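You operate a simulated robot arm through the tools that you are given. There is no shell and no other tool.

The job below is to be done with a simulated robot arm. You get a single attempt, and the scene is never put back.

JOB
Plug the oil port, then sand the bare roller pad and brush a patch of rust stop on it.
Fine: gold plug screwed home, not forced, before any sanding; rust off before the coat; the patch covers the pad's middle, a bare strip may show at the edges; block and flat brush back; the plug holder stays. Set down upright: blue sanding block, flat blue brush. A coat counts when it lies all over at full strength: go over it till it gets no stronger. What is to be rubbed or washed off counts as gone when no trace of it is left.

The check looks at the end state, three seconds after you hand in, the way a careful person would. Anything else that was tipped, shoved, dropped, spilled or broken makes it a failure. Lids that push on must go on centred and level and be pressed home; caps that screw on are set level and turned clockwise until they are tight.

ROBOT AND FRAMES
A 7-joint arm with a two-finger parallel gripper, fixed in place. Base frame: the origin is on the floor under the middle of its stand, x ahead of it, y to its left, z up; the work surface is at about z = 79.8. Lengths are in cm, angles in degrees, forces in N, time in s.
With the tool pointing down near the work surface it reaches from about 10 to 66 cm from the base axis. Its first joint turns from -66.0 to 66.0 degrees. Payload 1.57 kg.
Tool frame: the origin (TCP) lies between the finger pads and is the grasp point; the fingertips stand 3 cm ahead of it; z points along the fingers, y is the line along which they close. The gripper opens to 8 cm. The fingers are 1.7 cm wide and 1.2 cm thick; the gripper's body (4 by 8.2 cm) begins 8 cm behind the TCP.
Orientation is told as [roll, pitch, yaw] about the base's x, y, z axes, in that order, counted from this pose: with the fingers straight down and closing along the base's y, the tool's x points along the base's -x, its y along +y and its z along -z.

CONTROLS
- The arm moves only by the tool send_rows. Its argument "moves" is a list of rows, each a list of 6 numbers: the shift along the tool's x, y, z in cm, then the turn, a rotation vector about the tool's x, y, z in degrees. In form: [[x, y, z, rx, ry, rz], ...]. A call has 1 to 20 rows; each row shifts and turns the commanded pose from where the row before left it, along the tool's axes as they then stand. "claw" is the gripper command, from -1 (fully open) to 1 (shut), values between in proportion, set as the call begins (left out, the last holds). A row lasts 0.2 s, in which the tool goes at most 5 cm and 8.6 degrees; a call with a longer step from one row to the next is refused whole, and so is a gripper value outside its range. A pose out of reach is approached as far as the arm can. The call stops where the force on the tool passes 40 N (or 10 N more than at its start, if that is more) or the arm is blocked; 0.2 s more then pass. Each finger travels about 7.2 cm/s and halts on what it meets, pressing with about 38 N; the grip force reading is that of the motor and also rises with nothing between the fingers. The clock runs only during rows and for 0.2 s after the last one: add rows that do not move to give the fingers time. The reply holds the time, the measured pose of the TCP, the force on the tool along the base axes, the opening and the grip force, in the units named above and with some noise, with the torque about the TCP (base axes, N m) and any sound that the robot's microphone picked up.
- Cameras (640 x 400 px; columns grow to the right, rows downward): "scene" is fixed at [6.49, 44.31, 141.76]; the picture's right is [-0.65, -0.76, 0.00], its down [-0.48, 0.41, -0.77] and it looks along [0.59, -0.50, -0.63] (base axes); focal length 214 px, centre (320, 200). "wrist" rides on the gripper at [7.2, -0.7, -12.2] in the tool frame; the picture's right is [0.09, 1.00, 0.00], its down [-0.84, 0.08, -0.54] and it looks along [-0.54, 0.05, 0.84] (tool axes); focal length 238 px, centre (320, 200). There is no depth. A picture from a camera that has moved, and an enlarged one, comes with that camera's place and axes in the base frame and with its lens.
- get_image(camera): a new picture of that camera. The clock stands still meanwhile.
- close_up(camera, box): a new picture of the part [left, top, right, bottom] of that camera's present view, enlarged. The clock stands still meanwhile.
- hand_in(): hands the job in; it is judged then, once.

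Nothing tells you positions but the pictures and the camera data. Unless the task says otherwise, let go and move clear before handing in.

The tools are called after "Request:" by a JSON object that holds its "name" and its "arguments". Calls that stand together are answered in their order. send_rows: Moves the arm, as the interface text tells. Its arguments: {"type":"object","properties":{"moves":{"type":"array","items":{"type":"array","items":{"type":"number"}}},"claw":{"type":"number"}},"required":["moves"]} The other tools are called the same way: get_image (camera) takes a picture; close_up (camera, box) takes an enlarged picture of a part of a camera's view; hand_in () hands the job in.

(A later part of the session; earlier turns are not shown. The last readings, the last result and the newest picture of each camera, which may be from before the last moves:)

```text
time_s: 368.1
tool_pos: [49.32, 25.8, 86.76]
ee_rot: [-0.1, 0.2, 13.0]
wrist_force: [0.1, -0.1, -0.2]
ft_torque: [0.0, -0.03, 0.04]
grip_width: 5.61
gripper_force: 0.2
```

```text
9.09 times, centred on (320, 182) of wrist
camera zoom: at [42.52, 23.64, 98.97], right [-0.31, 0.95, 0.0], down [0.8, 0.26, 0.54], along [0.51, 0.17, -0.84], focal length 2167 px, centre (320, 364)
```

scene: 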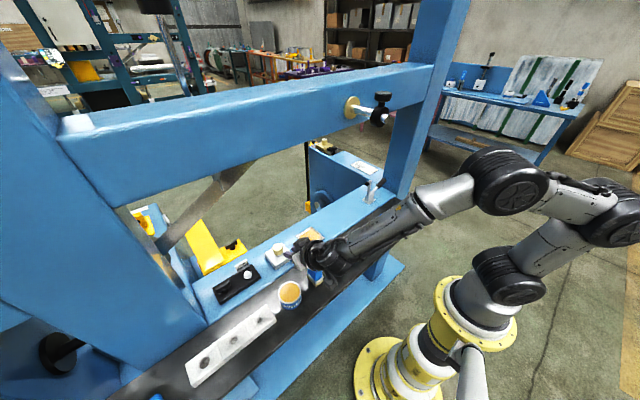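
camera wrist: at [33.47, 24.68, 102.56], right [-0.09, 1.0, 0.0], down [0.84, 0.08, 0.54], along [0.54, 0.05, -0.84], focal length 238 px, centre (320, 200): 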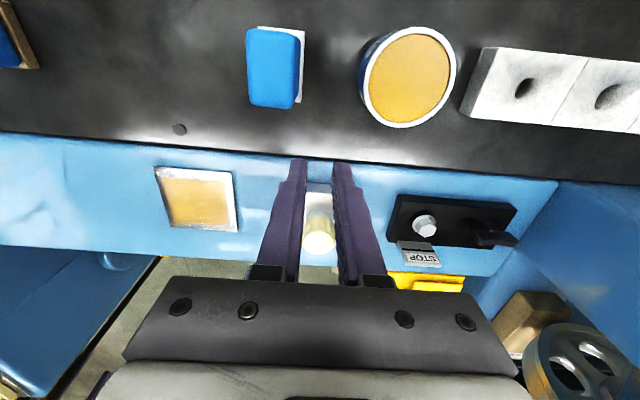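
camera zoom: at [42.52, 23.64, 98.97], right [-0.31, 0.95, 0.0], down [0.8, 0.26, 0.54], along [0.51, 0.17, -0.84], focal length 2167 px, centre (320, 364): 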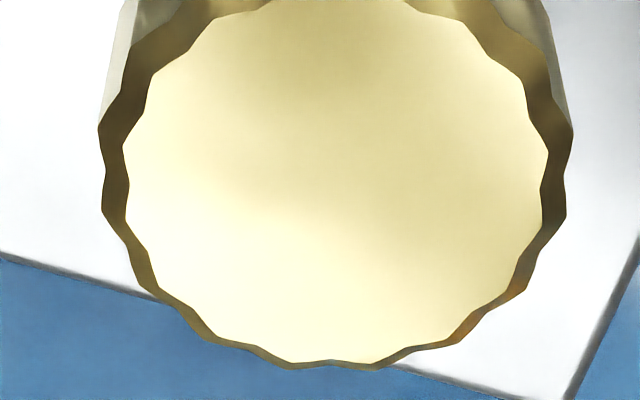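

The tool moved a bit more than commanded. I trim +0.10 in y and look again.

Request:
{"name": "send_rows", "arguments": {"moves": [[0, 0.1, 0, 0, 0, 0], [0, 0, 0, 0, 0, 0], [0, 0, 0, 0, 0, 0], [0, 0, 0, 0, 0, 0]]}}

Request:
{"name": "close_up", "arguments": {"camera": "wrist", "box": [285, 160, 355, 204]}}

```text
time_s: 369.1
tool_pos: [49.25, 26.07, 86.57]
ee_rot: [-0.1, 0.1, 13.0]
wrist_force: [-0.5, 0.6, 0.3]
ft_torque: [-0.01, 0.03, 0.0]
grip_width: 5.6
gripper_force: 0.0
```

```text
9.09 times, centred on (320, 182) of wrist
camera zoom: at [42.48, 23.75, 98.98], right [-0.31, 0.95, 0.0], down [0.8, 0.26, 0.54], along [0.51, 0.17, -0.84], focal length 2167 px, centre (320, 364)
```

zoom: 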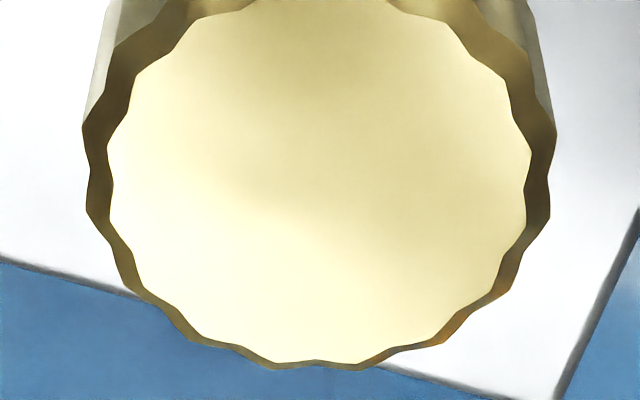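

Centred in both directions. I grip.

Request:
{"name": "send_rows", "arguments": {"moves": [[0, 0, 0, 0, 0, 0], [0, 0, 0, 0, 0, 0], [0, 0, 0, 0, 0, 0], [0, 0, 0, 0, 0, 0]], "claw": 1}}

Request:
{"name": "send_rows", "arguments": {"moves": [[0, 0, 0, 0, 0, 0], [0, 0, 0, 0, 0, 0], [0, 0, 0, 0, 0, 0]]}}

```text
time_s: 370.1
tool_pos: [49.32, 26.02, 86.62]
ee_rot: [-0.2, 0.1, 13.0]
wrist_force: [0.7, -0.1, -0.3]
ft_torque: [0.02, 0.0, 0.05]
grip_width: 3.15
gripper_force: 38.0
```

```text
time_s: 370.9
tool_pos: [49.26, 25.91, 86.69]
ee_rot: [-0.1, 0.1, 13.0]
wrist_force: [0.1, -1.0, -0.3]
ft_torque: [0.0, 0.02, 0.05]
grip_width: 3.14
gripper_force: 37.8
```

A perfectly relaxed grip now: all forces near zero. From this clean state I first test clockwise by a few degrees.

Request:
{"name": "send_rows", "arguments": {"moves": [[0, 0, 0, 0, 0, 2], [0, 0, 0, 0, 0, 0], [0, 0, 0, 0, 0, 0]]}}

Request:
{"name": "send_rows", "arguments": {"moves": [[0, 0, 0, 0, 0, 2], [0, 0, 0, 0, 0, 0], [0, 0, 0, 0, 0, 0]]}}

```text
time_s: 371.8
tool_pos: [49.33, 26.14, 86.79]
ee_rot: [-0.1, 0.2, 11.0]
wrist_force: [-1.9, 0.3, 1.6]
ft_torque: [-0.03, 0.03, 0.77]
grip_width: 3.16
gripper_force: 38.6
```

```text
time_s: 372.6
tool_pos: [49.3, 26.01, 86.75]
ee_rot: [-0.1, 0.1, 9.0]
wrist_force: [-2.8, 4.3, 0.8]
ft_torque: [0.16, 0.02, 0.93]
grip_width: 3.21
gripper_force: 37.8
```

A hard stop clockwise (0.8–0.9 N·m), even perfectly aligned. I go back to neutral and step counter-clockwise, watching torque and height.

Request:
{"name": "send_rows", "arguments": {"moves": [[0, 0, 0, 0, 0, -4], [0, 0, 0, 0, 0, 0], [0, 0, 0, 0, 0, 0]]}}

Request:
{"name": "send_rows", "arguments": {"moves": [[0, 0, 0, 0, 0, -4], [0, 0, 0, 0, 0, -4], [0, 0, 0, 0, 0, 0], [0, 0, 0, 0, 0, 0]]}}

Request:
{"name": "send_rows", "arguments": {"moves": [[0, 0, 0, 0, 0, -6], [0, 0, 0, 0, 0, -6], [0, 0, 0, 0, 0, 0], [0, 0, 0, 0, 0, 0]]}}

```text
time_s: 373.4
tool_pos: [49.33, 25.95, 86.71]
ee_rot: [-0.1, 0.1, 13.0]
wrist_force: [-6.4, 5.2, 5.3]
ft_torque: [0.14, 0.19, 0.03]
grip_width: 3.16
gripper_force: 38.6
```

```text
time_s: 374.4
tool_pos: [49.34, 26.01, 86.83]
ee_rot: [0.0, 0.2, 21.2]
wrist_force: [-5.9, 14.4, 1.0]
ft_torque: [0.42, 0.1, 0.03]
grip_width: 3.14
gripper_force: 38.0
```

```text
time_s: 375.4
tool_pos: [49.29, 26.11, 86.77]
ee_rot: [0.0, 0.0, 33.0]
wrist_force: [-1.5, 18.9, -7.1]
ft_torque: [0.53, -0.14, 0.03]
grip_width: 3.14
gripper_force: 37.8
```

Counter-clockwise turns freely. I null the side load again here before going on.

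Request:
{"name": "send_rows", "arguments": {"moves": [[-0.08, 0.12, 0.05, 0, 0, 0], [0, 0, 0, 0, 0, 0], [0, 0, 0, 0, 0, 0], [0, 0, 0, 0, 0, 0]]}}

Request:
{"name": "send_rows", "arguments": {"moves": [[0, 0, 0, 0, 0, 0], [0, 0, 0, 0, 0, 0], [0, 0, 0, 0, 0, 0]]}}

```text
time_s: 376.4
tool_pos: [49.31, 26.05, 86.72]
ee_rot: [-0.1, 0.3, 33.0]
wrist_force: [-10.4, 4.0, 4.0]
ft_torque: [0.2, 0.25, 0.02]
grip_width: 3.13
gripper_force: 38.0
```

```text
time_s: 377.1
tool_pos: [49.36, 26.08, 86.57]
ee_rot: [-0.2, 0.2, 33.0]
wrist_force: [-13.4, -1.9, 6.9]
ft_torque: [-0.05, 0.35, -0.04]
grip_width: 3.14
gripper_force: 37.7
```

The forces settle slowly, so I make a smaller correction and wait two seconds.

Request:
{"name": "send_rows", "arguments": {"moves": [[0.06, 0.04, -0.04, 0, 0, 0], [0, 0, 0, 0, 0, 0], [0, 0, 0, 0, 0, 0], [0, 0, 0, 0, 0, 0], [0, 0, 0, 0, 0, 0], [0, 0, 0, 0, 0, 0], [0, 0, 0, 0, 0, 0], [0, 0, 0, 0, 0, 0], [0, 0, 0, 0, 0, 0], [0, 0, 0, 0, 0, 0]]}}

Request:
{"name": "send_rows", "arguments": {"moves": [[0, 0, 0, 0, 0, 0], [0, 0, 0, 0, 0, 0], [0, 0, 0, 0, 0, 0], [0, 0, 0, 0, 0, 0], [0, 0, 0, 0, 0, 0]]}}

```text
time_s: 379.4
tool_pos: [49.31, 26.15, 86.71]
ee_rot: [-0.1, 0.1, 33.0]
wrist_force: [-3.0, -13.6, 3.8]
ft_torque: [-0.39, 0.19, 0.04]
grip_width: 3.12
gripper_force: 38.0
```

```text
time_s: 380.6
tool_pos: [49.24, 26.07, 86.75]
ee_rot: [-0.2, 0.2, 32.9]
wrist_force: [0.7, -15.8, 2.3]
ft_torque: [-0.33, 0.08, -0.01]
grip_width: 3.13
gripper_force: 38.1
```

The arm keeps creeping toward the command for seconds. I correct −0.1 in y and wait four seconds.

Request:
{"name": "send_rows", "arguments": {"moves": [[0.05, -0.08, 0, 0, 0, 0], [0, 0, 0, 0, 0, 0], [0, 0, 0, 0, 0, 0], [0, 0, 0, 0, 0, 0], [0, 0, 0, 0, 0, 0], [0, 0, 0, 0, 0, 0], [0, 0, 0, 0, 0, 0], [0, 0, 0, 0, 0, 0], [0, 0, 0, 0, 0, 0], [0, 0, 0, 0, 0, 0], [0, 0, 0, 0, 0, 0], [0, 0, 0, 0, 0, 0], [0, 0, 0, 0, 0, 0], [0, 0, 0, 0, 0, 0], [0, 0, 0, 0, 0, 0], [0, 0, 0, 0, 0, 0], [0, 0, 0, 0, 0, 0], [0, 0, 0, 0, 0, 0], [0, 0, 0, 0, 0, 0], [0, 0, 0, 0, 0, 0]]}}

Request:
{"name": "send_rows", "arguments": {"moves": [[0, 0, 0, 0, 0, 0], [0, 0, 0, 0, 0, 0], [0, 0, 0, 0, 0, 0], [0, 0, 0, 0, 0, 0], [0, 0, 0, 0, 0, 0]]}}

```text
time_s: 384.8
tool_pos: [49.37, 26.15, 86.67]
ee_rot: [-0.1, 0.1, 33.0]
wrist_force: [7.6, -0.6, 0.1]
ft_torque: [-0.01, -0.21, 0.01]
grip_width: 3.15
gripper_force: 38.1
```

```text
time_s: 385.9
tool_pos: [49.41, 26.04, 86.76]
ee_rot: [-0.1, 0.2, 33.0]
wrist_force: [7.2, -0.3, 0.8]
ft_torque: [0.05, -0.16, -0.01]
grip_width: 3.12
gripper_force: 38.4
```

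Nearly balanced now. I trim the last bit and continue back counter-clockwise slowly, to find where the thread lets go.

Request:
{"name": "send_rows", "arguments": {"moves": [[-0.045, -0.03, 0, 0, 0, 0], [0, 0, 0, 0, 0, -2], [0, 0, 0, 0, 0, -2], [0, 0, 0, 0, 0, -2], [0, 0, 0, 0, 0, -2], [0, 0, 0, 0, 0, -2], [0, 0, 0, 0, 0, -2], [0, 0, 0, 0, 0, -2], [0, 0, 0, 0, 0, -2], [0, 0, 0, 0, 0, 0], [0, 0, 0, 0, 0, 0], [0, 0, 0, 0, 0, 0], [0, 0, 0, 0, 0, 0], [0, 0, 0, 0, 0, 0], [0, 0, 0, 0, 0, 0]]}}

Request:
{"name": "send_rows", "arguments": {"moves": [[0, 0, -0.05, 0, 0, 0], [0, 0, 0, 0, 0, 0], [0, 0, 0, 0, 0, 0], [0, 0, 0, 0, 0, 0], [0, 0, 0, 0, 0, 0], [0, 0, 0, 0, 0, 0]]}}

```text
time_s: 389.1
tool_pos: [49.34, 26.08, 86.68]
ee_rot: [0.0, 0.1, 49.0]
wrist_force: [-5.5, 18.2, 6.8]
ft_torque: [0.33, 0.11, -0.05]
grip_width: 3.12
gripper_force: 38.2
```

```text
time_s: 390.6
tool_pos: [49.33, 26.11, 86.68]
ee_rot: [0.1, 0.3, 49.0]
wrist_force: [-4.4, 18.6, -1.6]
ft_torque: [0.52, -0.07, 0.02]
grip_width: 3.13
gripper_force: 37.4
```

The same sideways creep appears with each turn. I null it again and wait.

Request:
{"name": "send_rows", "arguments": {"moves": [[-0.08, 0.11, 0, 0, 0, 0], [0, 0, 0, 0, 0, 0], [0, 0, 0, 0, 0, 0], [0, 0, 0, 0, 0, 0], [0, 0, 0, 0, 0, 0], [0, 0, 0, 0, 0, 0], [0, 0, 0, 0, 0, 0], [0, 0, 0, 0, 0, 0], [0, 0, 0, 0, 0, 0], [0, 0, 0, 0, 0, 0], [0, 0, 0, 0, 0, 0], [0, 0, 0, 0, 0, 0], [0, 0, 0, 0, 0, 0], [0, 0, 0, 0, 0, 0], [0, 0, 0, 0, 0, 0], [0, 0, 0, 0, 0, 0], [0, 0, 0, 0, 0, 0], [0, 0, 0, 0, 0, 0], [0, 0, 0, 0, 0, 0], [0, 0, 0, 0, 0, 0]]}}

Request:
{"name": "send_rows", "arguments": {"moves": [[0, 0, 0, 0, 0, 0], [0, 0, 0, 0, 0, 0], [0, 0, 0, 0, 0, 0], [0, 0, 0, 0, 0, 0], [0, 0, 0, 0, 0, 0]]}}

```text
time_s: 394.8
tool_pos: [49.27, 26.1, 86.65]
ee_rot: [0.0, 0.2, 49.0]
wrist_force: [-0.5, -2.1, -6.1]
ft_torque: [-0.06, 0.03, 0.01]
grip_width: 3.12
gripper_force: 37.8
```

```text
time_s: 395.9
tool_pos: [49.25, 26.11, 86.75]
ee_rot: [0.0, 0.1, 49.0]
wrist_force: [-1.0, -3.7, -6.1]
ft_torque: [-0.1, 0.07, -0.01]
grip_width: 3.13
gripper_force: 37.4
```

Balanced. Continue back another 16°.

Request:
{"name": "send_rows", "arguments": {"moves": [[0, 0, 0, 0, 0, -2], [0, 0, 0, 0, 0, -2], [0, 0, 0, 0, 0, -2], [0, 0, 0, 0, 0, -2], [0, 0, 0, 0, 0, -2], [0, 0, 0, 0, 0, -2], [0, 0, 0, 0, 0, -2], [0, 0, 0, 0, 0, -2], [0, 0, 0, 0, 0, 0], [0, 0, 0, 0, 0, 0], [0, 0, 0, 0, 0, 0], [0, 0, 0, 0, 0, 0], [0, 0, 0, 0, 0, 0], [0, 0, 0, 0, 0, 0]]}}

Request:
{"name": "send_rows", "arguments": {"moves": [[0, 0, 0, 0, 0, 0], [0, 0, 0, 0, 0, 0], [0, 0, 0, 0, 0, 0], [0, 0, 0, 0, 0, 0], [0, 0, 0, 0, 0, 0]]}}

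```text
time_s: 398.9
tool_pos: [49.28, 26.19, 86.64]
ee_rot: [0.0, 0.2, 65.0]
wrist_force: [7.7, -0.6, -12.6]
ft_torque: [0.04, -0.21, 0.02]
grip_width: 3.14
gripper_force: 37.6
```

```text
time_s: 400.1
tool_pos: [49.34, 26.22, 86.69]
ee_rot: [-0.1, 0.1, 65.0]
wrist_force: [7.9, -1.3, -11.0]
ft_torque: [-0.02, -0.16, 0.0]
grip_width: 3.15
gripper_force: 38.2
```

Still held axially. I relieve the pull and keep going back.

Request:
{"name": "send_rows", "arguments": {"moves": [[-0.01, -0.05, 0.06, 0, 0, 0], [0, 0, 0, 0, 0, -2], [0, 0, 0, 0, 0, -2], [0, 0, 0, 0, 0, -2], [0, 0, 0, 0, 0, -2], [0, 0, 0, 0, 0, -2], [0, 0, 0, 0, 0, -2], [0, 0, 0, 0, 0, -2], [0, 0, 0, 0, 0, -2], [0, 0, 0, 0, 0, 0], [0, 0, 0, 0, 0, 0], [0, 0, 0, 0, 0, 0], [0, 0, 0, 0, 0, 0], [0, 0, 0, 0, 0, 0], [0, 0, 0, 0, 0, 0]]}}

Request:
{"name": "send_rows", "arguments": {"moves": [[0, 0, 0, 0, 0, 0], [0, 0, 0, 0, 0, 0], [0, 0, 0, 0, 0, 0], [0, 0, 0, 0, 0, 0], [0, 0, 0, 0, 0, 0]]}}

```text
time_s: 403.4
tool_pos: [49.25, 26.13, 86.83]
ee_rot: [0.2, 0.2, 81.1]
wrist_force: [-23.3, 6.1, 11.7]
ft_torque: [0.17, 0.41, -0.01]
grip_width: 3.15
gripper_force: 37.8
```

```text
time_s: 404.6
tool_pos: [49.17, 26.11, 86.73]
ee_rot: [0.2, 0.2, 80.9]
wrist_force: [-22.6, 7.7, 13.2]
ft_torque: [0.11, 0.45, -0.05]
grip_width: 3.15
gripper_force: 37.4
```

The clamped grip keeps loading the plug sideways. Better idea: open the fingers to a hair more than the flats (3.3 cm) and use them like an open wrench, so the plug can align itself freely.

Request:
{"name": "send_rows", "arguments": {"moves": [[0, 0, 0, 0, 0, 0], [0, 0, 0, 0, 0, 0], [0, 0, 0, 0, 0, 0], [0, 0, 0, 0, 0, 0], [0, 0, 0, 0, 0, 0], [0, 0, 0, 0, 0, 0], [0, 0, 0, 0, 0, 0], [0, 0, 0, 0, 0, 0]], "claw": 0.17}}

Request:
{"name": "close_up", "arguments": {"camera": "wrist", "box": [285, 160, 355, 204]}}

Request:
{"name": "close_up", "arguments": {"camera": "scene", "box": [266, 238, 290, 253]}}

```text
time_s: 406.4
tool_pos: [49.39, 26.14, 86.58]
ee_rot: [0.0, 0.1, 81.0]
wrist_force: [-3.4, -0.4, 0.7]
ft_torque: [-0.03, 0.06, 0.01]
grip_width: 3.58
gripper_force: 1.5
```

```text
9.09 times, centred on (320, 182) of wrist
camera zoom: at [49.02, 18.9, 98.97], right [-1.0, 0.07, 0.0], down [0.06, 0.84, 0.54], along [0.03, 0.54, -0.84], focal length 2167 px, centre (320, 364)
```

zoom: 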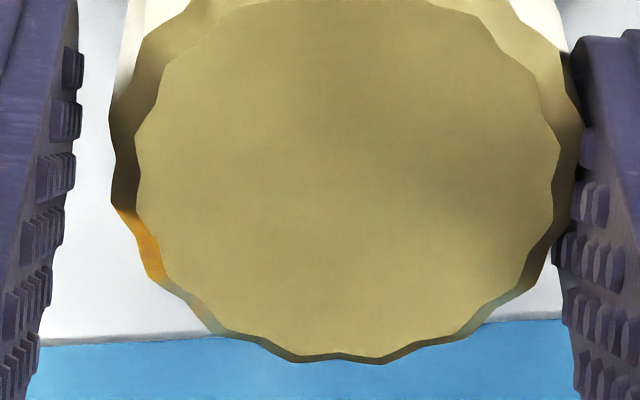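

```text
16.00 times, centred on (278, 246) of scene
camera zoom: at [6.48, 44.31, 141.76], right [-0.65, -0.76, 0.0], down [-0.48, 0.41, -0.77], along [0.59, -0.5, -0.63], focal length 3432 px, centre (992, -528)
```

zoom: 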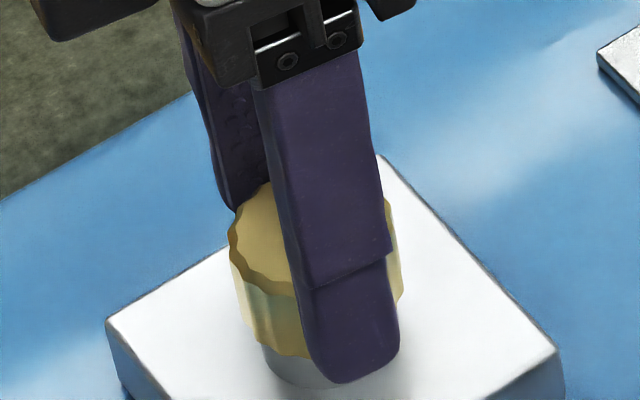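

The fingers open independently; the plug shows me the tool is 0.17 cm off in x. I shift that way and wait for it to settle.

Request:
{"name": "send_rows", "arguments": {"moves": [[0, 0.17, 0, 0, 0, 0], [0, 0, 0, 0, 0, 0], [0, 0, 0, 0, 0, 0], [0, 0, 0, 0, 0, 0], [0, 0, 0, 0, 0, 0], [0, 0, 0, 0, 0, 0], [0, 0, 0, 0, 0, 0], [0, 0, 0, 0, 0, 0], [0, 0, 0, 0, 0, 0], [0, 0, 0, 0, 0, 0], [0, 0, 0, 0, 0, 0], [0, 0, 0, 0, 0, 0]]}}

Request:
{"name": "close_up", "arguments": {"camera": "wrist", "box": [285, 160, 355, 204]}}

```text
time_s: 408.9
tool_pos: [49.24, 26.14, 86.69]
ee_rot: [0.0, 0.1, 81.0]
wrist_force: [0.7, 0.6, 0.1]
ft_torque: [0.0, -0.03, -0.03]
grip_width: 3.3
gripper_force: 0.1
```

```text
9.09 times, centred on (320, 182) of wrist
camera zoom: at [48.85, 18.93, 98.95], right [-1.0, 0.07, 0.0], down [0.06, 0.84, 0.54], along [0.03, 0.54, -0.84], focal length 2167 px, centre (320, 364)
```

zoom: 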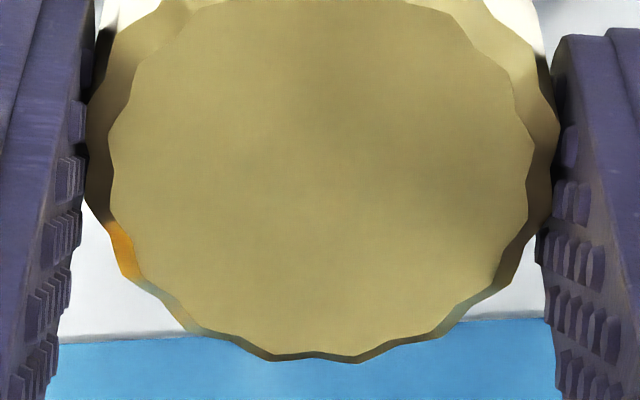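

Now the fingers surround the plug loosely with zero force. I turn counter-clockwise with this loose wrench and see how it behaves.

Request:
{"name": "send_rows", "arguments": {"moves": [[0, 0, 0, 0, 0, -4], [0, 0, 0, 0, 0, -4], [0, 0, 0, 0, 0, -4], [0, 0, 0, 0, 0, -4], [0, 0, 0, 0, 0, -4], [0, 0, 0, 0, 0, -4], [0, 0, 0, 0, 0, -4], [0, 0, 0, 0, 0, 0], [0, 0, 0, 0, 0, 0], [0, 0, 0, 0, 0, 0], [0, 0, 0, 0, 0, 0]]}}

Request:
{"name": "send_rows", "arguments": {"moves": [[0, 0, 0, 0, 0, -4], [0, 0, 0, 0, 0, -4], [0, 0, 0, 0, 0, -4], [0, 0, 0, 0, 0, -4], [0, 0, 0, 0, 0, -4], [0, 0, 0, 0, 0, -4], [0, 0, 0, 0, 0, 0], [0, 0, 0, 0, 0, 0], [0, 0, 0, 0, 0, 0], [0, 0, 0, 0, 0, 0]]}}

Request:
{"name": "close_up", "arguments": {"camera": "wrist", "box": [285, 160, 355, 204]}}

Request:
{"name": "close_up", "arguments": {"camera": "scene", "box": [266, 238, 290, 253]}}

```text
time_s: 411.4
tool_pos: [49.11, 26.1, 86.62]
ee_rot: [0.2, 0.1, 109.0]
wrist_force: [-4.9, -1.2, -3.8]
ft_torque: [0.12, -0.26, -0.1]
grip_width: 3.48
gripper_force: 37.9
```

```text
time_s: 413.6
tool_pos: [48.93, 26.18, 86.66]
ee_rot: [0.4, 0.0, 133.1]
wrist_force: [-18.6, -2.1, -1.8]
ft_torque: [0.27, 0.17, -0.42]
grip_width: 3.57
gripper_force: 38.0
```

```text
9.09 times, centred on (320, 182) of wrist
camera zoom: at [54.58, 21.42, 98.9], right [-0.67, -0.75, 0.01], down [-0.62, 0.56, 0.54], along [-0.41, 0.36, -0.84], focal length 2167 px, centre (320, 364)
```

zoom: 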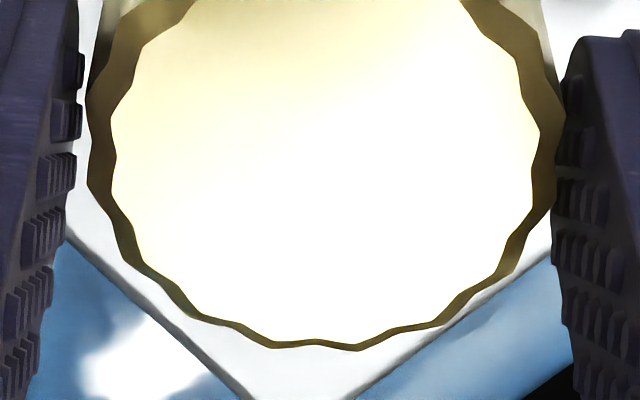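

```text
16.00 times, centred on (278, 246) of scene
camera zoom: at [6.44, 44.31, 141.77], right [-0.65, -0.76, 0.0], down [-0.48, 0.41, -0.77], along [0.59, -0.5, -0.63], focal length 3432 px, centre (992, -528)
```

zoom: 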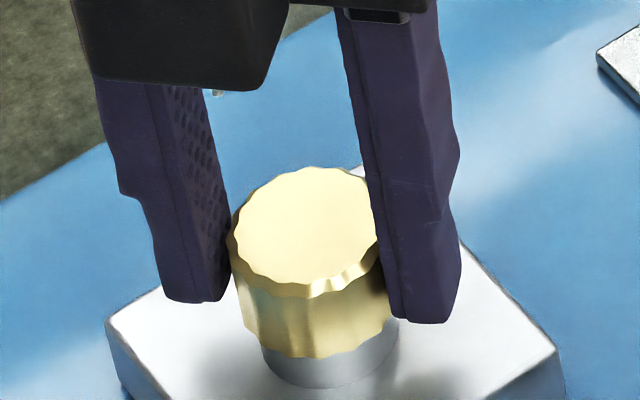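

The fingers slipped over the corners instead of turning it. I go back to the flats (about yaw 103°), clamp, and test whether it lifts now.

Request:
{"name": "send_rows", "arguments": {"moves": [[0, 0, 0, 0, 0, 5], [0, 0, 0, 0, 0, 5], [0, 0, 0, 0, 0, 5], [0, 0, 0, 0, 0, 5], [0, 0, 0, 0, 0, 5], [0, 0, 0, 0, 0, 5], [0, 0, 0, 0, 0, 0], [0, 0, 0, 0, 0, 0], [0, 0, 0, 0, 0, 0], [0, 0, 0, 0, 0, 0]], "claw": 0.1}}

Request:
{"name": "close_up", "arguments": {"camera": "wrist", "box": [285, 160, 355, 204]}}

```text
time_s: 415.8
tool_pos: [49.17, 26.13, 86.71]
ee_rot: [0.1, 0.1, 103.0]
wrist_force: [0.1, -0.6, 0.7]
ft_torque: [-0.01, -0.01, 0.02]
grip_width: 3.62
gripper_force: 0.0
```

```text
9.09 times, centred on (320, 182) of wrist
camera zoom: at [51.57, 19.32, 99.03], right [-0.95, -0.31, 0.0], down [-0.26, 0.8, 0.54], along [-0.17, 0.51, -0.84], focal length 2167 px, centre (320, 364)
```

zoom: 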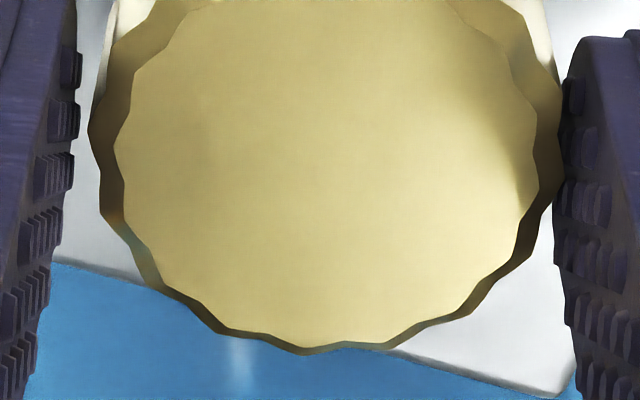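

I clamp here and see how it settles.

Request:
{"name": "send_rows", "arguments": {"moves": [[0, 0, 0, 0, 0, 0], [0, 0, 0, 0, 0, 0], [0, 0, 0, 0, 0, 0], [0, 0, 0, 0, 0, 0]], "claw": 1}}

Request:
{"name": "send_rows", "arguments": {"moves": [[0, 0, -0.05, 0, 0, 0], [0, 0, 0, 0, 0, 0], [0, 0, 0, 0, 0, 0]]}}

Request:
{"name": "send_rows", "arguments": {"moves": [[0, 0, -0.05, 0, 0, 0], [0, 0, 0, 0, 0, 0], [0, 0, 0, 0, 0, 0]]}}

```text
time_s: 416.8
tool_pos: [49.13, 26.24, 86.7]
ee_rot: [0.1, 0.1, 103.0]
wrist_force: [-4.4, 0.5, 1.2]
ft_torque: [0.07, 0.06, 0.0]
grip_width: 3.13
gripper_force: 38.0
```

```text
time_s: 417.6
tool_pos: [49.21, 26.09, 86.77]
ee_rot: [0.1, 0.2, 102.9]
wrist_force: [-10.3, 0.6, 7.2]
ft_torque: [-0.03, 0.24, 0.0]
grip_width: 3.13
gripper_force: 38.0
```

```text
time_s: 418.4
tool_pos: [49.27, 26.11, 86.79]
ee_rot: [0.1, 0.0, 102.9]
wrist_force: [-9.3, -0.1, 6.6]
ft_torque: [0.02, 0.2, -0.02]
grip_width: 3.12
gripper_force: 37.7
```

It went to flats without torque. I raise gently further to see if it is free.

Request:
{"name": "send_rows", "arguments": {"moves": [[0, 0, -0.1, 0, 0, 0], [0, 0, 0, 0, 0, 0], [0, 0, 0, 0, 0, 0], [0, 0, 0, 0, 0, 0], [0, 0, 0, 0, 0, 0], [0, 0, 0, 0, 0, 0]]}}

Request:
{"name": "send_rows", "arguments": {"moves": [[0, 0, -0.1, 0, 0, 0], [0, 0, 0, 0, 0, 0], [0, 0, 0, 0, 0, 0], [0, 0, 0, 0, 0, 0], [0, 0, 0, 0, 0, 0], [0, 0, 0, 0, 0, 0]]}}

```text
time_s: 419.8
tool_pos: [49.25, 26.07, 86.91]
ee_rot: [-0.1, 0.1, 103.0]
wrist_force: [-0.9, -1.0, 1.0]
ft_torque: [-0.02, 0.05, 0.02]
grip_width: 3.13
gripper_force: 38.5
```

```text
time_s: 421.1
tool_pos: [49.31, 26.08, 87.04]
ee_rot: [0.1, 0.1, 103.0]
wrist_force: [0.0, 0.1, -0.9]
ft_torque: [0.0, 0.0, -0.01]
grip_width: 3.15
gripper_force: 38.1
```

It lifts freely now. I check alignment here, then re-engage carefully: if the stop comes again at exactly the same angle with the plug straight, that is its true tight position.

Request:
{"name": "close_up", "arguments": {"camera": "wrist", "box": [285, 120, 355, 164]}}

Request:
{"name": "close_up", "arguments": {"camera": "wrist", "box": [285, 158, 355, 202]}}

Request:
{"name": "close_up", "arguments": {"camera": "scene", "box": [266, 238, 290, 253]}}

```text
9.09 times, centred on (320, 142) of wrist
camera zoom: at [51.58, 19.26, 99.25], right [-0.95, -0.31, 0.0], down [-0.26, 0.8, 0.54], along [-0.17, 0.51, -0.84], focal length 2167 px, centre (320, 727)
```

zoom: 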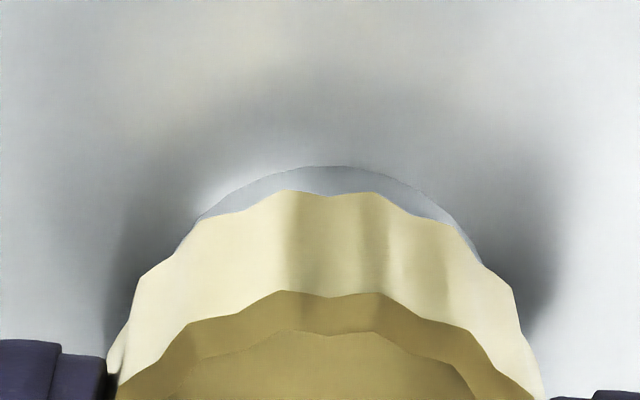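

```text
9.09 times, centred on (320, 180) of wrist
camera zoom: at [51.58, 19.26, 99.25], right [-0.95, -0.31, 0.0], down [-0.26, 0.8, 0.54], along [-0.17, 0.51, -0.84], focal length 2167 px, centre (320, 382)
```

zoom: 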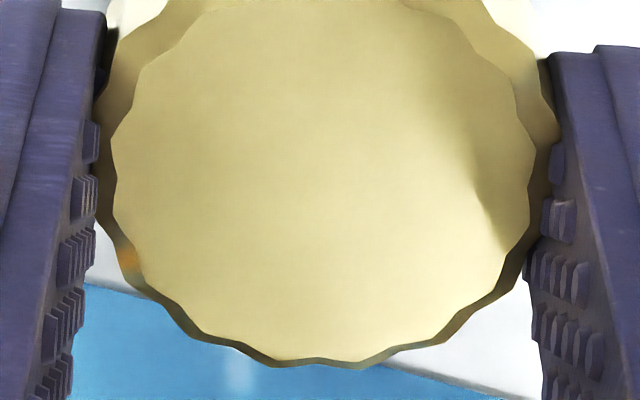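

```text
16.00 times, centred on (278, 246) of scene
camera zoom: at [6.49, 44.31, 141.76], right [-0.65, -0.76, 0.0], down [-0.48, 0.41, -0.77], along [0.59, -0.5, -0.63], focal length 3432 px, centre (992, -528)
```

zoom: 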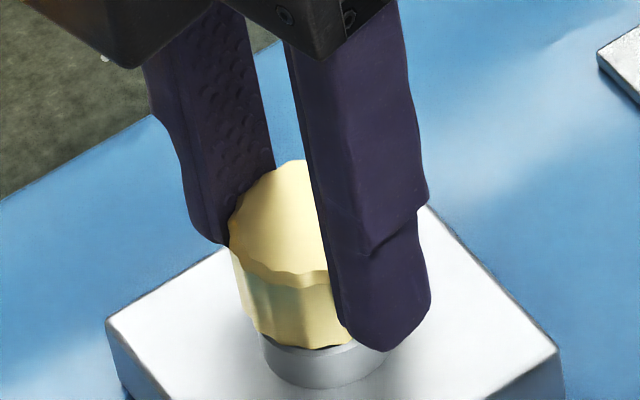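

Aligned within 0.2 mm here. I lower to light contact and turn clockwise slowly.

Request:
{"name": "send_rows", "arguments": {"moves": [[0, 0, 0.1, 0, 0, 0], [0, 0, 0, 0, 0, 0], [0, 0, 0.08, 0, 0, 0], [0, 0, 0, 0, 0, 0], [0, 0, 0, 0, 0, 0], [0, 0, 0, 0, 0, 0]]}}

Request:
{"name": "send_rows", "arguments": {"moves": [[0, 0, 0.05, 0, 0, 0], [0, 0, 0, 0, 0, 0], [0, 0, 0, 0, 0, 0], [0, 0, 0, 0, 0, 0]]}}

Request:
{"name": "send_rows", "arguments": {"moves": [[0, 0, 0.05, 0, 0, 0], [0, 0, 0, 0, 0, 0], [0, 0, 0, 0, 0, 0], [0, 0, 0, 0, 0, 0]]}}

```text
time_s: 422.6
tool_pos: [49.13, 26.04, 86.81]
ee_rot: [0.1, 0.1, 103.0]
wrist_force: [0.1, -0.3, -0.5]
ft_torque: [0.0, 0.01, 0.02]
grip_width: 3.11
gripper_force: 38.1
```

```text
time_s: 423.6
tool_pos: [49.21, 26.12, 86.6]
ee_rot: [0.2, 0.1, 103.0]
wrist_force: [0.4, -0.1, -0.4]
ft_torque: [-0.01, 0.01, -0.01]
grip_width: 3.13
gripper_force: 37.5
```

```text
time_s: 424.6
tool_pos: [49.22, 26.08, 86.67]
ee_rot: [0.1, 0.1, 102.9]
wrist_force: [-0.2, 0.3, -0.3]
ft_torque: [0.03, 0.01, -0.01]
grip_width: 3.12
gripper_force: 38.2
```

No contact yet; continuing down in small steps.

Request:
{"name": "send_rows", "arguments": {"moves": [[0, 0, 0.05, 0, 0, 0], [0, 0, 0, 0, 0, 0], [0, 0, 0, 0, 0, 0], [0, 0, 0, 0, 0, 0]]}}

Request:
{"name": "send_rows", "arguments": {"moves": [[0, 0, 0.05, 0, 0, 0], [0, 0, 0, 0, 0, 0], [0, 0, 0, 0, 0, 0], [0, 0, 0, 0, 0, 0]]}}

```text
time_s: 425.6
tool_pos: [49.37, 26.06, 86.61]
ee_rot: [0.0, 0.1, 103.0]
wrist_force: [0.7, 1.2, -0.1]
ft_torque: [0.06, -0.01, 0.01]
grip_width: 3.14
gripper_force: 38.2
```

```text
time_s: 426.6
tool_pos: [49.18, 26.21, 86.58]
ee_rot: [0.1, 0.1, 102.9]
wrist_force: [-0.5, 0.1, 1.9]
ft_torque: [0.0, 0.05, 0.03]
grip_width: 3.14
gripper_force: 37.9
```

Very light contact (1.9 N) and no side force. Now slowly clockwise.

Request:
{"name": "send_rows", "arguments": {"moves": [[0, 0, 0, 0, 0, 3], [0, 0, 0, 0, 0, 3], [0, 0, 0, 0, 0, 3], [0, 0, 0, 0, 0, 3], [0, 0, 0, 0, 0, 3], [0, 0, 0, 0, 0, 0], [0, 0, 0, 0, 0, 0], [0, 0, 0, 0, 0, 0]]}}

Request:
{"name": "send_rows", "arguments": {"moves": [[0, 0, 0, 0, 0, 3], [0, 0, 0, 0, 0, 3], [0, 0, 0, 0, 0, 3], [0, 0, 0, 0, 0, 3], [0, 0, 0, 0, 0, 3], [0, 0, 0, 0, 0, 0], [0, 0, 0, 0, 0, 0], [0, 0, 0, 0, 0, 0]]}}

Request:
{"name": "send_rows", "arguments": {"moves": [[0, 0, 0, 0, 0, 3], [0, 0, 0, 0, 0, 3], [0, 0, 0, 0, 0, 3], [0, 0, 0, 0, 0, 3], [0, 0, 0, 0, 0, 3], [0, 0, 0, 0, 0, 0], [0, 0, 0, 0, 0, 0], [0, 0, 0, 0, 0, 0]]}}

```text
time_s: 428.4
tool_pos: [49.37, 26.21, 86.58]
ee_rot: [0.0, 0.1, 88.0]
wrist_force: [-2.6, -0.8, 12.1]
ft_torque: [-0.05, 0.1, 0.0]
grip_width: 3.15
gripper_force: 38.0
```

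```text
time_s: 430.1
tool_pos: [49.24, 26.16, 86.61]
ee_rot: [-0.2, 0.1, 73.1]
wrist_force: [-1.0, 0.7, 16.8]
ft_torque: [-0.02, 0.04, 0.01]
grip_width: 3.12
gripper_force: 38.4
```

```text
time_s: 431.9
tool_pos: [49.25, 26.18, 86.57]
ee_rot: [-0.1, 0.1, 58.0]
wrist_force: [1.2, 1.1, 11.3]
ft_torque: [0.07, -0.08, -0.02]
grip_width: 3.12
gripper_force: 37.6
```

Side forces remain tiny. I ease the creeping down-force a bit and continue.

Request:
{"name": "send_rows", "arguments": {"moves": [[0, 0, -0.04, 0, 0, 0], [0, 0, 0, 0, 0, 3], [0, 0, 0, 0, 0, 3], [0, 0, 0, 0, 0, 3], [0, 0, 0, 0, 0, 3], [0, 0, 0, 0, 0, 3], [0, 0, 0, 0, 0, 0], [0, 0, 0, 0, 0, 0], [0, 0, 0, 0, 0, 0]]}}

Request:
{"name": "send_rows", "arguments": {"moves": [[0, 0, 0, 0, 0, 3], [0, 0, 0, 0, 0, 3], [0, 0, 0, 0, 0, 3], [0, 0, 0, 0, 0, 3], [0, 0, 0, 0, 0, 0], [0, 0, 0, 0, 0, 0], [0, 0, 0, 0, 0, 0]]}}

Request:
{"name": "send_rows", "arguments": {"moves": [[0, 0, 0, 0, 0, 3], [0, 0, 0, 0, 0, 3], [0, 0, 0, 0, 0, 3], [0, 0, 0, 0, 0, 0], [0, 0, 0, 0, 0, 0], [0, 0, 0, 0, 0, 0]]}}

```text
time_s: 433.9
tool_pos: [49.2, 26.11, 86.54]
ee_rot: [-0.1, 0.0, 43.0]
wrist_force: [7.3, -4.2, 3.0]
ft_torque: [-0.1, -0.23, 0.05]
grip_width: 3.16
gripper_force: 38.2
```

```text
time_s: 435.6
tool_pos: [49.16, 26.2, 86.55]
ee_rot: [-0.2, 0.0, 31.1]
wrist_force: [16.3, -4.8, 1.0]
ft_torque: [-0.16, -0.51, 0.06]
grip_width: 3.13
gripper_force: 38.3
```

```text
time_s: 436.9
tool_pos: [49.22, 26.33, 86.8]
ee_rot: [-0.1, 0.1, 22.0]
wrist_force: [14.0, -5.1, -3.3]
ft_torque: [-0.15, -0.49, 0.05]
grip_width: 3.1
gripper_force: 37.9
```

It has caught again (side hold from about yaw 43°). I null the side force, then continue toward 13°.

Request:
{"name": "send_rows", "arguments": {"moves": [[-0.07, -0.06, 0, 0, 0, 0], [0, 0, 0, 0, 0, 0], [0, 0, 0, 0, 0, 0], [0, 0, 0, 0, 0, 0], [0, 0, 0, 0, 0, 0], [0, 0, 0, 0, 0, 0], [0, 0, 0, 0, 0, 0], [0, 0, 0, 0, 0, 0], [0, 0, 0, 0, 0, 0], [0, 0, 0, 0, 0, 0], [0, 0, 0, 0, 0, 0], [0, 0, 0, 0, 0, 0]]}}

Request:
{"name": "send_rows", "arguments": {"moves": [[0, 0, 0, 0, 0, 3], [0, 0, 0, 0, 0, 3], [0, 0, 0, 0, 0, 0], [0, 0, 0, 0, 0, 0]]}}

Request:
{"name": "send_rows", "arguments": {"moves": [[0, 0, 0, 0, 0, 2], [0, 0, 0, 0, 0, 0], [0, 0, 0, 0, 0, 0]]}}

Request:
{"name": "send_rows", "arguments": {"moves": [[0, 0, 0, 0, 0, 2], [0, 0, 0, 0, 0, 0], [0, 0, 0, 0, 0, 0]]}}

```text
time_s: 439.6
tool_pos: [49.23, 26.12, 86.63]
ee_rot: [0.0, 0.2, 22.0]
wrist_force: [5.6, 1.2, 0.6]
ft_torque: [-0.01, -0.23, 0.01]
grip_width: 3.12
gripper_force: 38.7
```

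```text
time_s: 440.6
tool_pos: [49.18, 26.04, 86.63]
ee_rot: [-0.2, 0.2, 16.0]
wrist_force: [5.3, -2.3, 0.2]
ft_torque: [-0.08, -0.2, 0.02]
grip_width: 3.13
gripper_force: 37.4
```

```text
time_s: 441.4
tool_pos: [49.31, 26.22, 86.63]
ee_rot: [-0.1, 0.1, 14.1]
wrist_force: [4.9, -1.5, -0.5]
ft_torque: [-0.03, -0.18, -0.01]
grip_width: 3.12
gripper_force: 37.9
```

```text
time_s: 442.1
tool_pos: [49.21, 26.15, 86.66]
ee_rot: [-0.1, 0.2, 12.0]
wrist_force: [2.7, 1.3, -0.6]
ft_torque: [0.0, -0.05, 0.0]
grip_width: 3.12
gripper_force: 37.9
```

No stop at 12° this time. I keep turning clockwise slowly.

Request:
{"name": "send_rows", "arguments": {"moves": [[0, 0, 0, 0, 0, 2], [0, 0, 0, 0, 0, 2], [0, 0, 0, 0, 0, 0], [0, 0, 0, 0, 0, 0]]}}

Request:
{"name": "send_rows", "arguments": {"moves": [[0, 0, 0, 0, 0, 2], [0, 0, 0, 0, 0, 2], [0, 0, 0, 0, 0, 0], [0, 0, 0, 0, 0, 0]]}}

Request:
{"name": "send_rows", "arguments": {"moves": [[0, 0, 0, 0, 0, 3], [0, 0, 0, 0, 0, 3], [0, 0, 0, 0, 0, 3], [0, 0, 0, 0, 0, 0], [0, 0, 0, 0, 0, 0]]}}

```text
time_s: 443.1
tool_pos: [49.37, 26.18, 86.69]
ee_rot: [-0.2, 0.1, 8.0]
wrist_force: [0.0, -0.9, -0.2]
ft_torque: [-0.02, 0.04, 0.0]
grip_width: 3.14
gripper_force: 38.2
```

```text
time_s: 444.1
tool_pos: [49.49, 26.08, 86.64]
ee_rot: [-0.1, 0.2, 4.1]
wrist_force: [-0.1, -0.4, -0.3]
ft_torque: [-0.05, 0.02, 0.0]
grip_width: 3.13
gripper_force: 37.8
```

```text
time_s: 445.4
tool_pos: [49.37, 26.09, 86.65]
ee_rot: [-0.1, 0.0, -4.9]
wrist_force: [-4.0, -4.0, 6.4]
ft_torque: [-0.07, 0.23, 0.02]
grip_width: 3.15
gripper_force: 37.7
```

It went past the old stop, so that had indeed been a crooked catch. I check the height now before going on.

Request:
{"name": "close_up", "arguments": {"camera": "scene", "box": [266, 238, 290, 253]}}

Request:
{"name": "close_up", "arguments": {"camera": "wrist", "box": [285, 120, 355, 164]}}

Request:
{"name": "close_up", "arguments": {"camera": "wrist", "box": [285, 158, 355, 202]}}

```text
16.00 times, centred on (278, 246) of scene
camera zoom: at [6.47, 44.3, 141.77], right [-0.65, -0.76, 0.0], down [-0.48, 0.41, -0.77], along [0.59, -0.5, -0.63], focal length 3432 px, centre (992, -528)
```

zoom: 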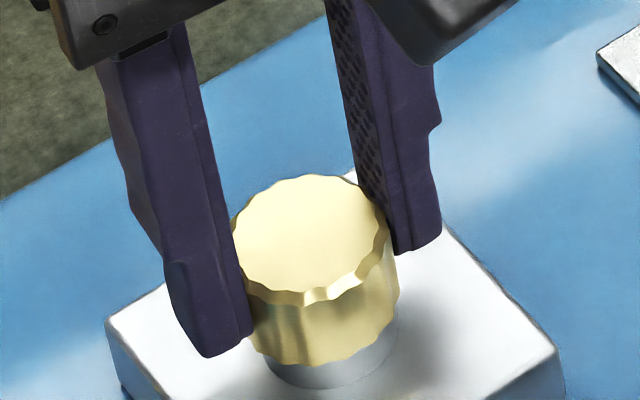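

```text
9.09 times, centred on (320, 142) of wrist
camera zoom: at [42.22, 26.07, 98.86], right [0.0, 1.0, 0.0], down [0.84, 0.0, 0.54], along [0.54, 0.0, -0.84], focal length 2167 px, centre (320, 727)
```

zoom: 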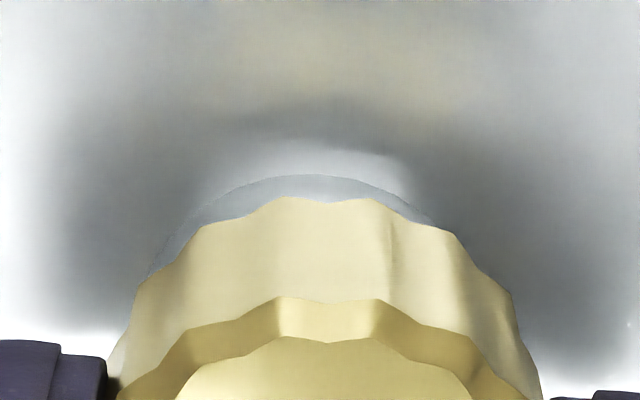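

```text
9.09 times, centred on (320, 180) of wrist
camera zoom: at [42.22, 26.07, 98.86], right [0.0, 1.0, 0.0], down [0.84, 0.0, 0.54], along [0.54, 0.0, -0.84], focal length 2167 px, centre (320, 382)
```

zoom: 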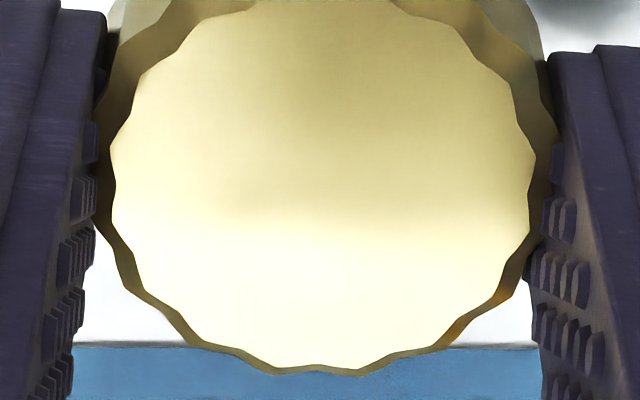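

The plug now sits fully down but turns freely and is not aligned (0.08 cm off in y) — so it slipped in without its thread. I lift it out again to start the thread properly: placed coaxial, then turned with a loose, non-clamping grip so nothing loads it sideways.

Request:
{"name": "send_rows", "arguments": {"moves": [[0, 0, -0.1, 0, 0, 0], [0, 0, 0, 0, 0, 0], [0, 0, 0, 0, 0, 0]]}}

Request:
{"name": "send_rows", "arguments": {"moves": [[0, 0, -0.15, 0, 0, 0], [0, 0, -0.15, 0, 0, 0], [0, 0, 0, 0, 0, 0], [0, 0, 0, 0, 0, 0]]}}

```text
time_s: 446.1
tool_pos: [49.3, 26.12, 86.78]
ee_rot: [-0.2, 0.0, -5.1]
wrist_force: [0.2, 1.1, -0.4]
ft_torque: [-0.01, 0.02, 0.0]
grip_width: 3.11
gripper_force: 37.6
```

```text
time_s: 447.1
tool_pos: [49.4, 26.13, 87.06]
ee_rot: [-0.1, 0.0, -5.0]
wrist_force: [0.2, 0.0, -0.4]
ft_torque: [0.0, 0.04, 0.0]
grip_width: 3.13
gripper_force: 38.1
```

Lifted freely. I measure its offset from the port axis here, in both directions.

Request:
{"name": "send_rows", "arguments": {"moves": [[0, 0, 0, 0, 0, 0], [0, 0, 0, 0, 0, 0], [0, 0, 0, 0, 0, 0], [0, 0, 0, 0, 0, 0], [0, 0, 0, 0, 0, 0], [0, 0, 0, 0, 0, 0], [0, 0, 0, 0, 0, 0], [0, 0, 0, 0, 0, 0]]}}

Request:
{"name": "close_up", "arguments": {"camera": "wrist", "box": [285, 120, 355, 164]}}

Request:
{"name": "close_up", "arguments": {"camera": "wrist", "box": [285, 160, 355, 204]}}

```text
time_s: 448.9
tool_pos: [49.35, 26.22, 87.04]
ee_rot: [0.0, 0.0, -5.0]
wrist_force: [0.2, -0.1, -1.2]
ft_torque: [-0.04, -0.03, 0.02]
grip_width: 3.15
gripper_force: 37.6
```

```text
9.09 times, centred on (320, 142) of wrist
camera zoom: at [42.22, 26.04, 99.32], right [0.0, 1.0, 0.0], down [0.84, 0.01, 0.54], along [0.54, 0.0, -0.84], focal length 2167 px, centre (320, 727)
```

zoom: 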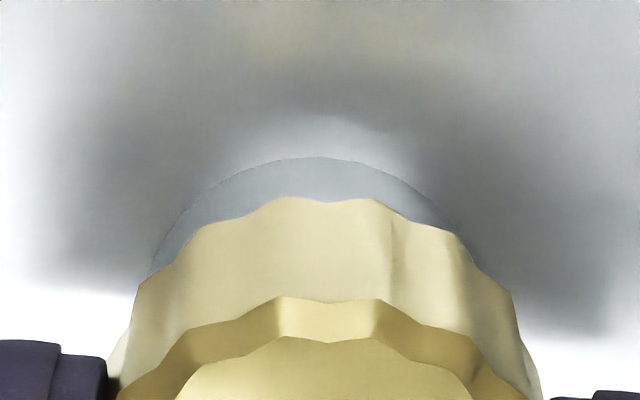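

```text
9.09 times, centred on (320, 182) of wrist
camera zoom: at [42.22, 26.04, 99.32], right [0.0, 1.0, 0.0], down [0.84, 0.01, 0.54], along [0.54, 0.0, -0.84], focal length 2167 px, centre (320, 364)
```

zoom: 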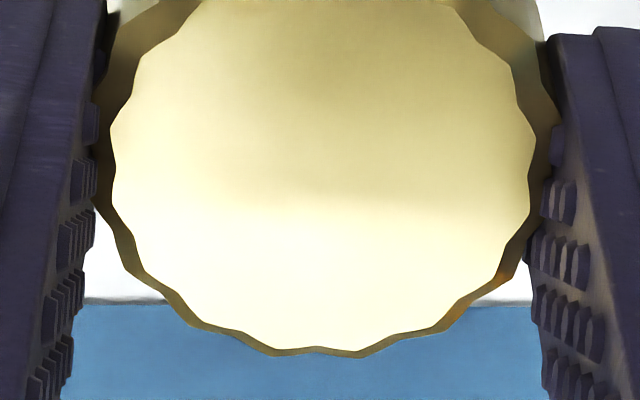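

The plug is about 0.04 cm too far in x and 0.08 in y. I correct and verify.

Request:
{"name": "send_rows", "arguments": {"moves": [[0.04, -0.08, 0, 0, 0, 0], [0, 0, 0, 0, 0, 0], [0, 0, 0, 0, 0, 0], [0, 0, 0, 0, 0, 0], [0, 0, 0, 0, 0, 0], [0, 0, 0, 0, 0, 0], [0, 0, 0, 0, 0, 0], [0, 0, 0, 0, 0, 0], [0, 0, 0, 0, 0, 0], [0, 0, 0, 0, 0, 0]]}}

Request:
{"name": "close_up", "arguments": {"camera": "wrist", "box": [285, 120, 355, 164]}}

Request:
{"name": "close_up", "arguments": {"camera": "wrist", "box": [285, 160, 355, 204]}}

```text
time_s: 451.1
tool_pos: [49.42, 26.05, 87.04]
ee_rot: [-0.1, 0.1, -4.9]
wrist_force: [-0.1, -0.1, -0.1]
ft_torque: [0.04, 0.0, 0.02]
grip_width: 3.13
gripper_force: 37.9
```

```text
9.09 times, centred on (320, 142) of wrist
camera zoom: at [42.2, 25.92, 99.31], right [0.0, 1.0, 0.0], down [0.84, 0.01, 0.54], along [0.54, 0.0, -0.84], focal length 2167 px, centre (320, 727)
```

zoom: 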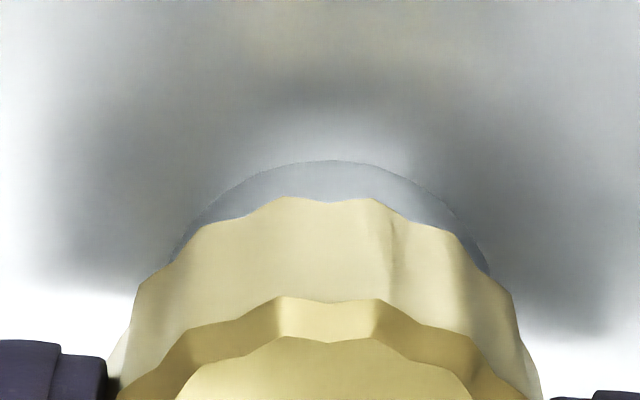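

```text
9.09 times, centred on (320, 182) of wrist
camera zoom: at [42.2, 25.92, 99.31], right [0.0, 1.0, 0.0], down [0.84, 0.01, 0.54], along [0.54, 0.0, -0.84], focal length 2167 px, centre (320, 364)
```

zoom: 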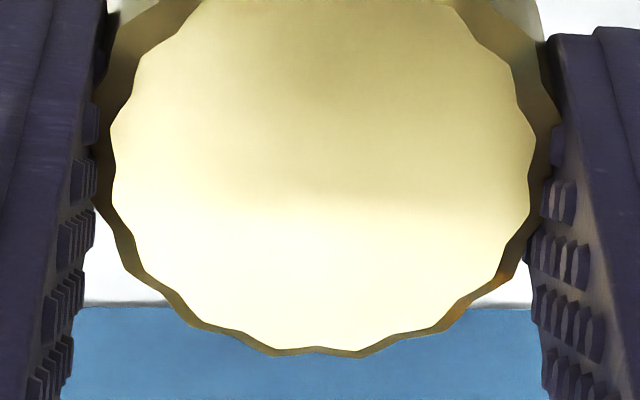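

Slight overshoot (−0.05 in y). A smaller correction back.

Request:
{"name": "send_rows", "arguments": {"moves": [[0.02, 0.035, 0, 0, 0, 0], [0, 0, 0, 0, 0, 0], [0, 0, 0, 0, 0, 0], [0, 0, 0, 0, 0, 0], [0, 0, 0, 0, 0, 0], [0, 0, 0, 0, 0, 0], [0, 0, 0, 0, 0, 0], [0, 0, 0, 0, 0, 0], [0, 0, 0, 0, 0, 0], [0, 0, 0, 0, 0, 0]]}}

Request:
{"name": "close_up", "arguments": {"camera": "wrist", "box": [285, 120, 355, 164]}}

Request:
{"name": "close_up", "arguments": {"camera": "wrist", "box": [285, 160, 355, 204]}}

```text
time_s: 453.4
tool_pos: [49.37, 26.02, 87.07]
ee_rot: [-0.1, 0.0, -5.0]
wrist_force: [0.8, 0.0, -0.9]
ft_torque: [0.01, -0.03, -0.01]
grip_width: 3.14
gripper_force: 38.2
```

```text
9.09 times, centred on (320, 142) of wrist
camera zoom: at [42.15, 25.95, 99.28], right [0.0, 1.0, 0.0], down [0.84, 0.01, 0.54], along [0.54, 0.0, -0.84], focal length 2167 px, centre (320, 727)
```

zoom: 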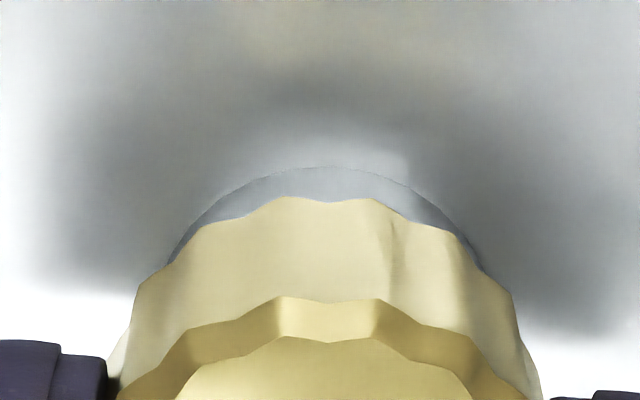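

```text
9.09 times, centred on (320, 182) of wrist
camera zoom: at [42.15, 25.95, 99.28], right [0.0, 1.0, 0.0], down [0.84, 0.01, 0.54], along [0.54, 0.0, -0.84], focal length 2167 px, centre (320, 364)
```

zoom: 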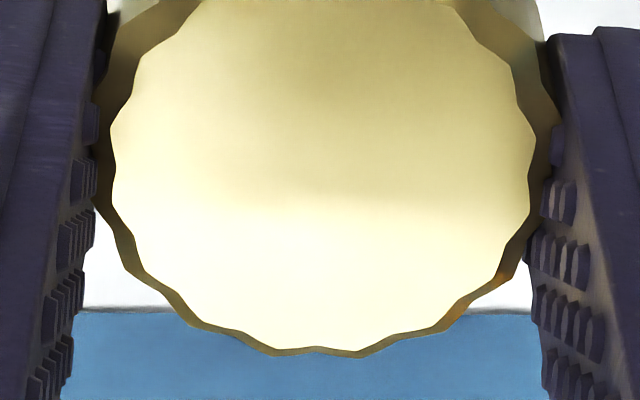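

Coaxial within 0.3 mm now. I lower straight down to light contact.

Request:
{"name": "send_rows", "arguments": {"moves": [[0, 0, 0.1, 0, 0, 0], [0, 0, 0, 0, 0, 0], [0, 0, 0, 0, 0, 0]]}}

Request:
{"name": "send_rows", "arguments": {"moves": [[0, 0, 0.07, 0, 0, 0], [0, 0, 0, 0, 0, 0], [0, 0, 0, 0, 0, 0]]}}

Request:
{"name": "send_rows", "arguments": {"moves": [[0, 0, 0.05, 0, 0, 0], [0, 0, 0, 0, 0, 0], [0, 0, 0, 0, 0, 0]]}}

Request:
{"name": "send_rows", "arguments": {"moves": [[0, 0, 0.05, 0, 0, 0], [0, 0, 0, 0, 0, 0], [0, 0, 0, 0, 0, 0]]}}

```text
time_s: 454.1
tool_pos: [49.25, 25.94, 86.84]
ee_rot: [-0.1, 0.0, -5.0]
wrist_force: [0.7, -0.7, -0.7]
ft_torque: [0.01, 0.01, 0.0]
grip_width: 3.12
gripper_force: 37.5
```

```text
time_s: 454.9
tool_pos: [49.27, 26.04, 86.78]
ee_rot: [-0.1, 0.0, -5.0]
wrist_force: [-0.4, 0.3, -0.7]
ft_torque: [-0.01, -0.01, 0.01]
grip_width: 3.12
gripper_force: 38.1
```

```text
time_s: 455.8
tool_pos: [49.3, 26.17, 86.78]
ee_rot: [-0.1, 0.0, -5.0]
wrist_force: [-0.8, -0.6, -0.1]
ft_torque: [-0.04, 0.0, 0.0]
grip_width: 3.14
gripper_force: 38.4
```

```text
time_s: 456.6
tool_pos: [49.3, 26.11, 86.77]
ee_rot: [-0.2, 0.0, -5.0]
wrist_force: [-0.3, -0.1, -0.2]
ft_torque: [0.02, -0.03, 0.01]
grip_width: 3.13
gripper_force: 38.0
```

Continuing down.

Request:
{"name": "send_rows", "arguments": {"moves": [[0, 0, 0.05, 0, 0, 0], [0, 0, 0, 0, 0, 0], [0, 0, 0, 0, 0, 0]]}}

Request:
{"name": "send_rows", "arguments": {"moves": [[0, 0, 0.05, 0, 0, 0], [0, 0, 0, 0, 0, 0], [0, 0, 0, 0, 0, 0]]}}

Request:
{"name": "send_rows", "arguments": {"moves": [[0, 0, 0.04, 0, 0, 0], [0, 0, 0, 0, 0, 0], [0, 0, 0, 0, 0, 0]]}}

```text
time_s: 457.4
tool_pos: [49.36, 26.12, 86.64]
ee_rot: [-0.1, 0.0, -5.0]
wrist_force: [1.1, 0.0, -0.3]
ft_torque: [0.0, -0.01, -0.01]
grip_width: 3.14
gripper_force: 38.3
```

```text
time_s: 458.1
tool_pos: [49.34, 25.96, 86.83]
ee_rot: [-0.1, 0.0, -4.9]
wrist_force: [1.0, -0.5, -0.6]
ft_torque: [0.0, -0.02, 0.01]
grip_width: 3.14
gripper_force: 38.3
```

```text
time_s: 458.9
tool_pos: [49.18, 26.0, 86.63]
ee_rot: [-0.1, 0.1, -5.0]
wrist_force: [5.0, 0.4, 0.9]
ft_torque: [-0.02, -0.19, 0.03]
grip_width: 3.12
gripper_force: 38.4
```

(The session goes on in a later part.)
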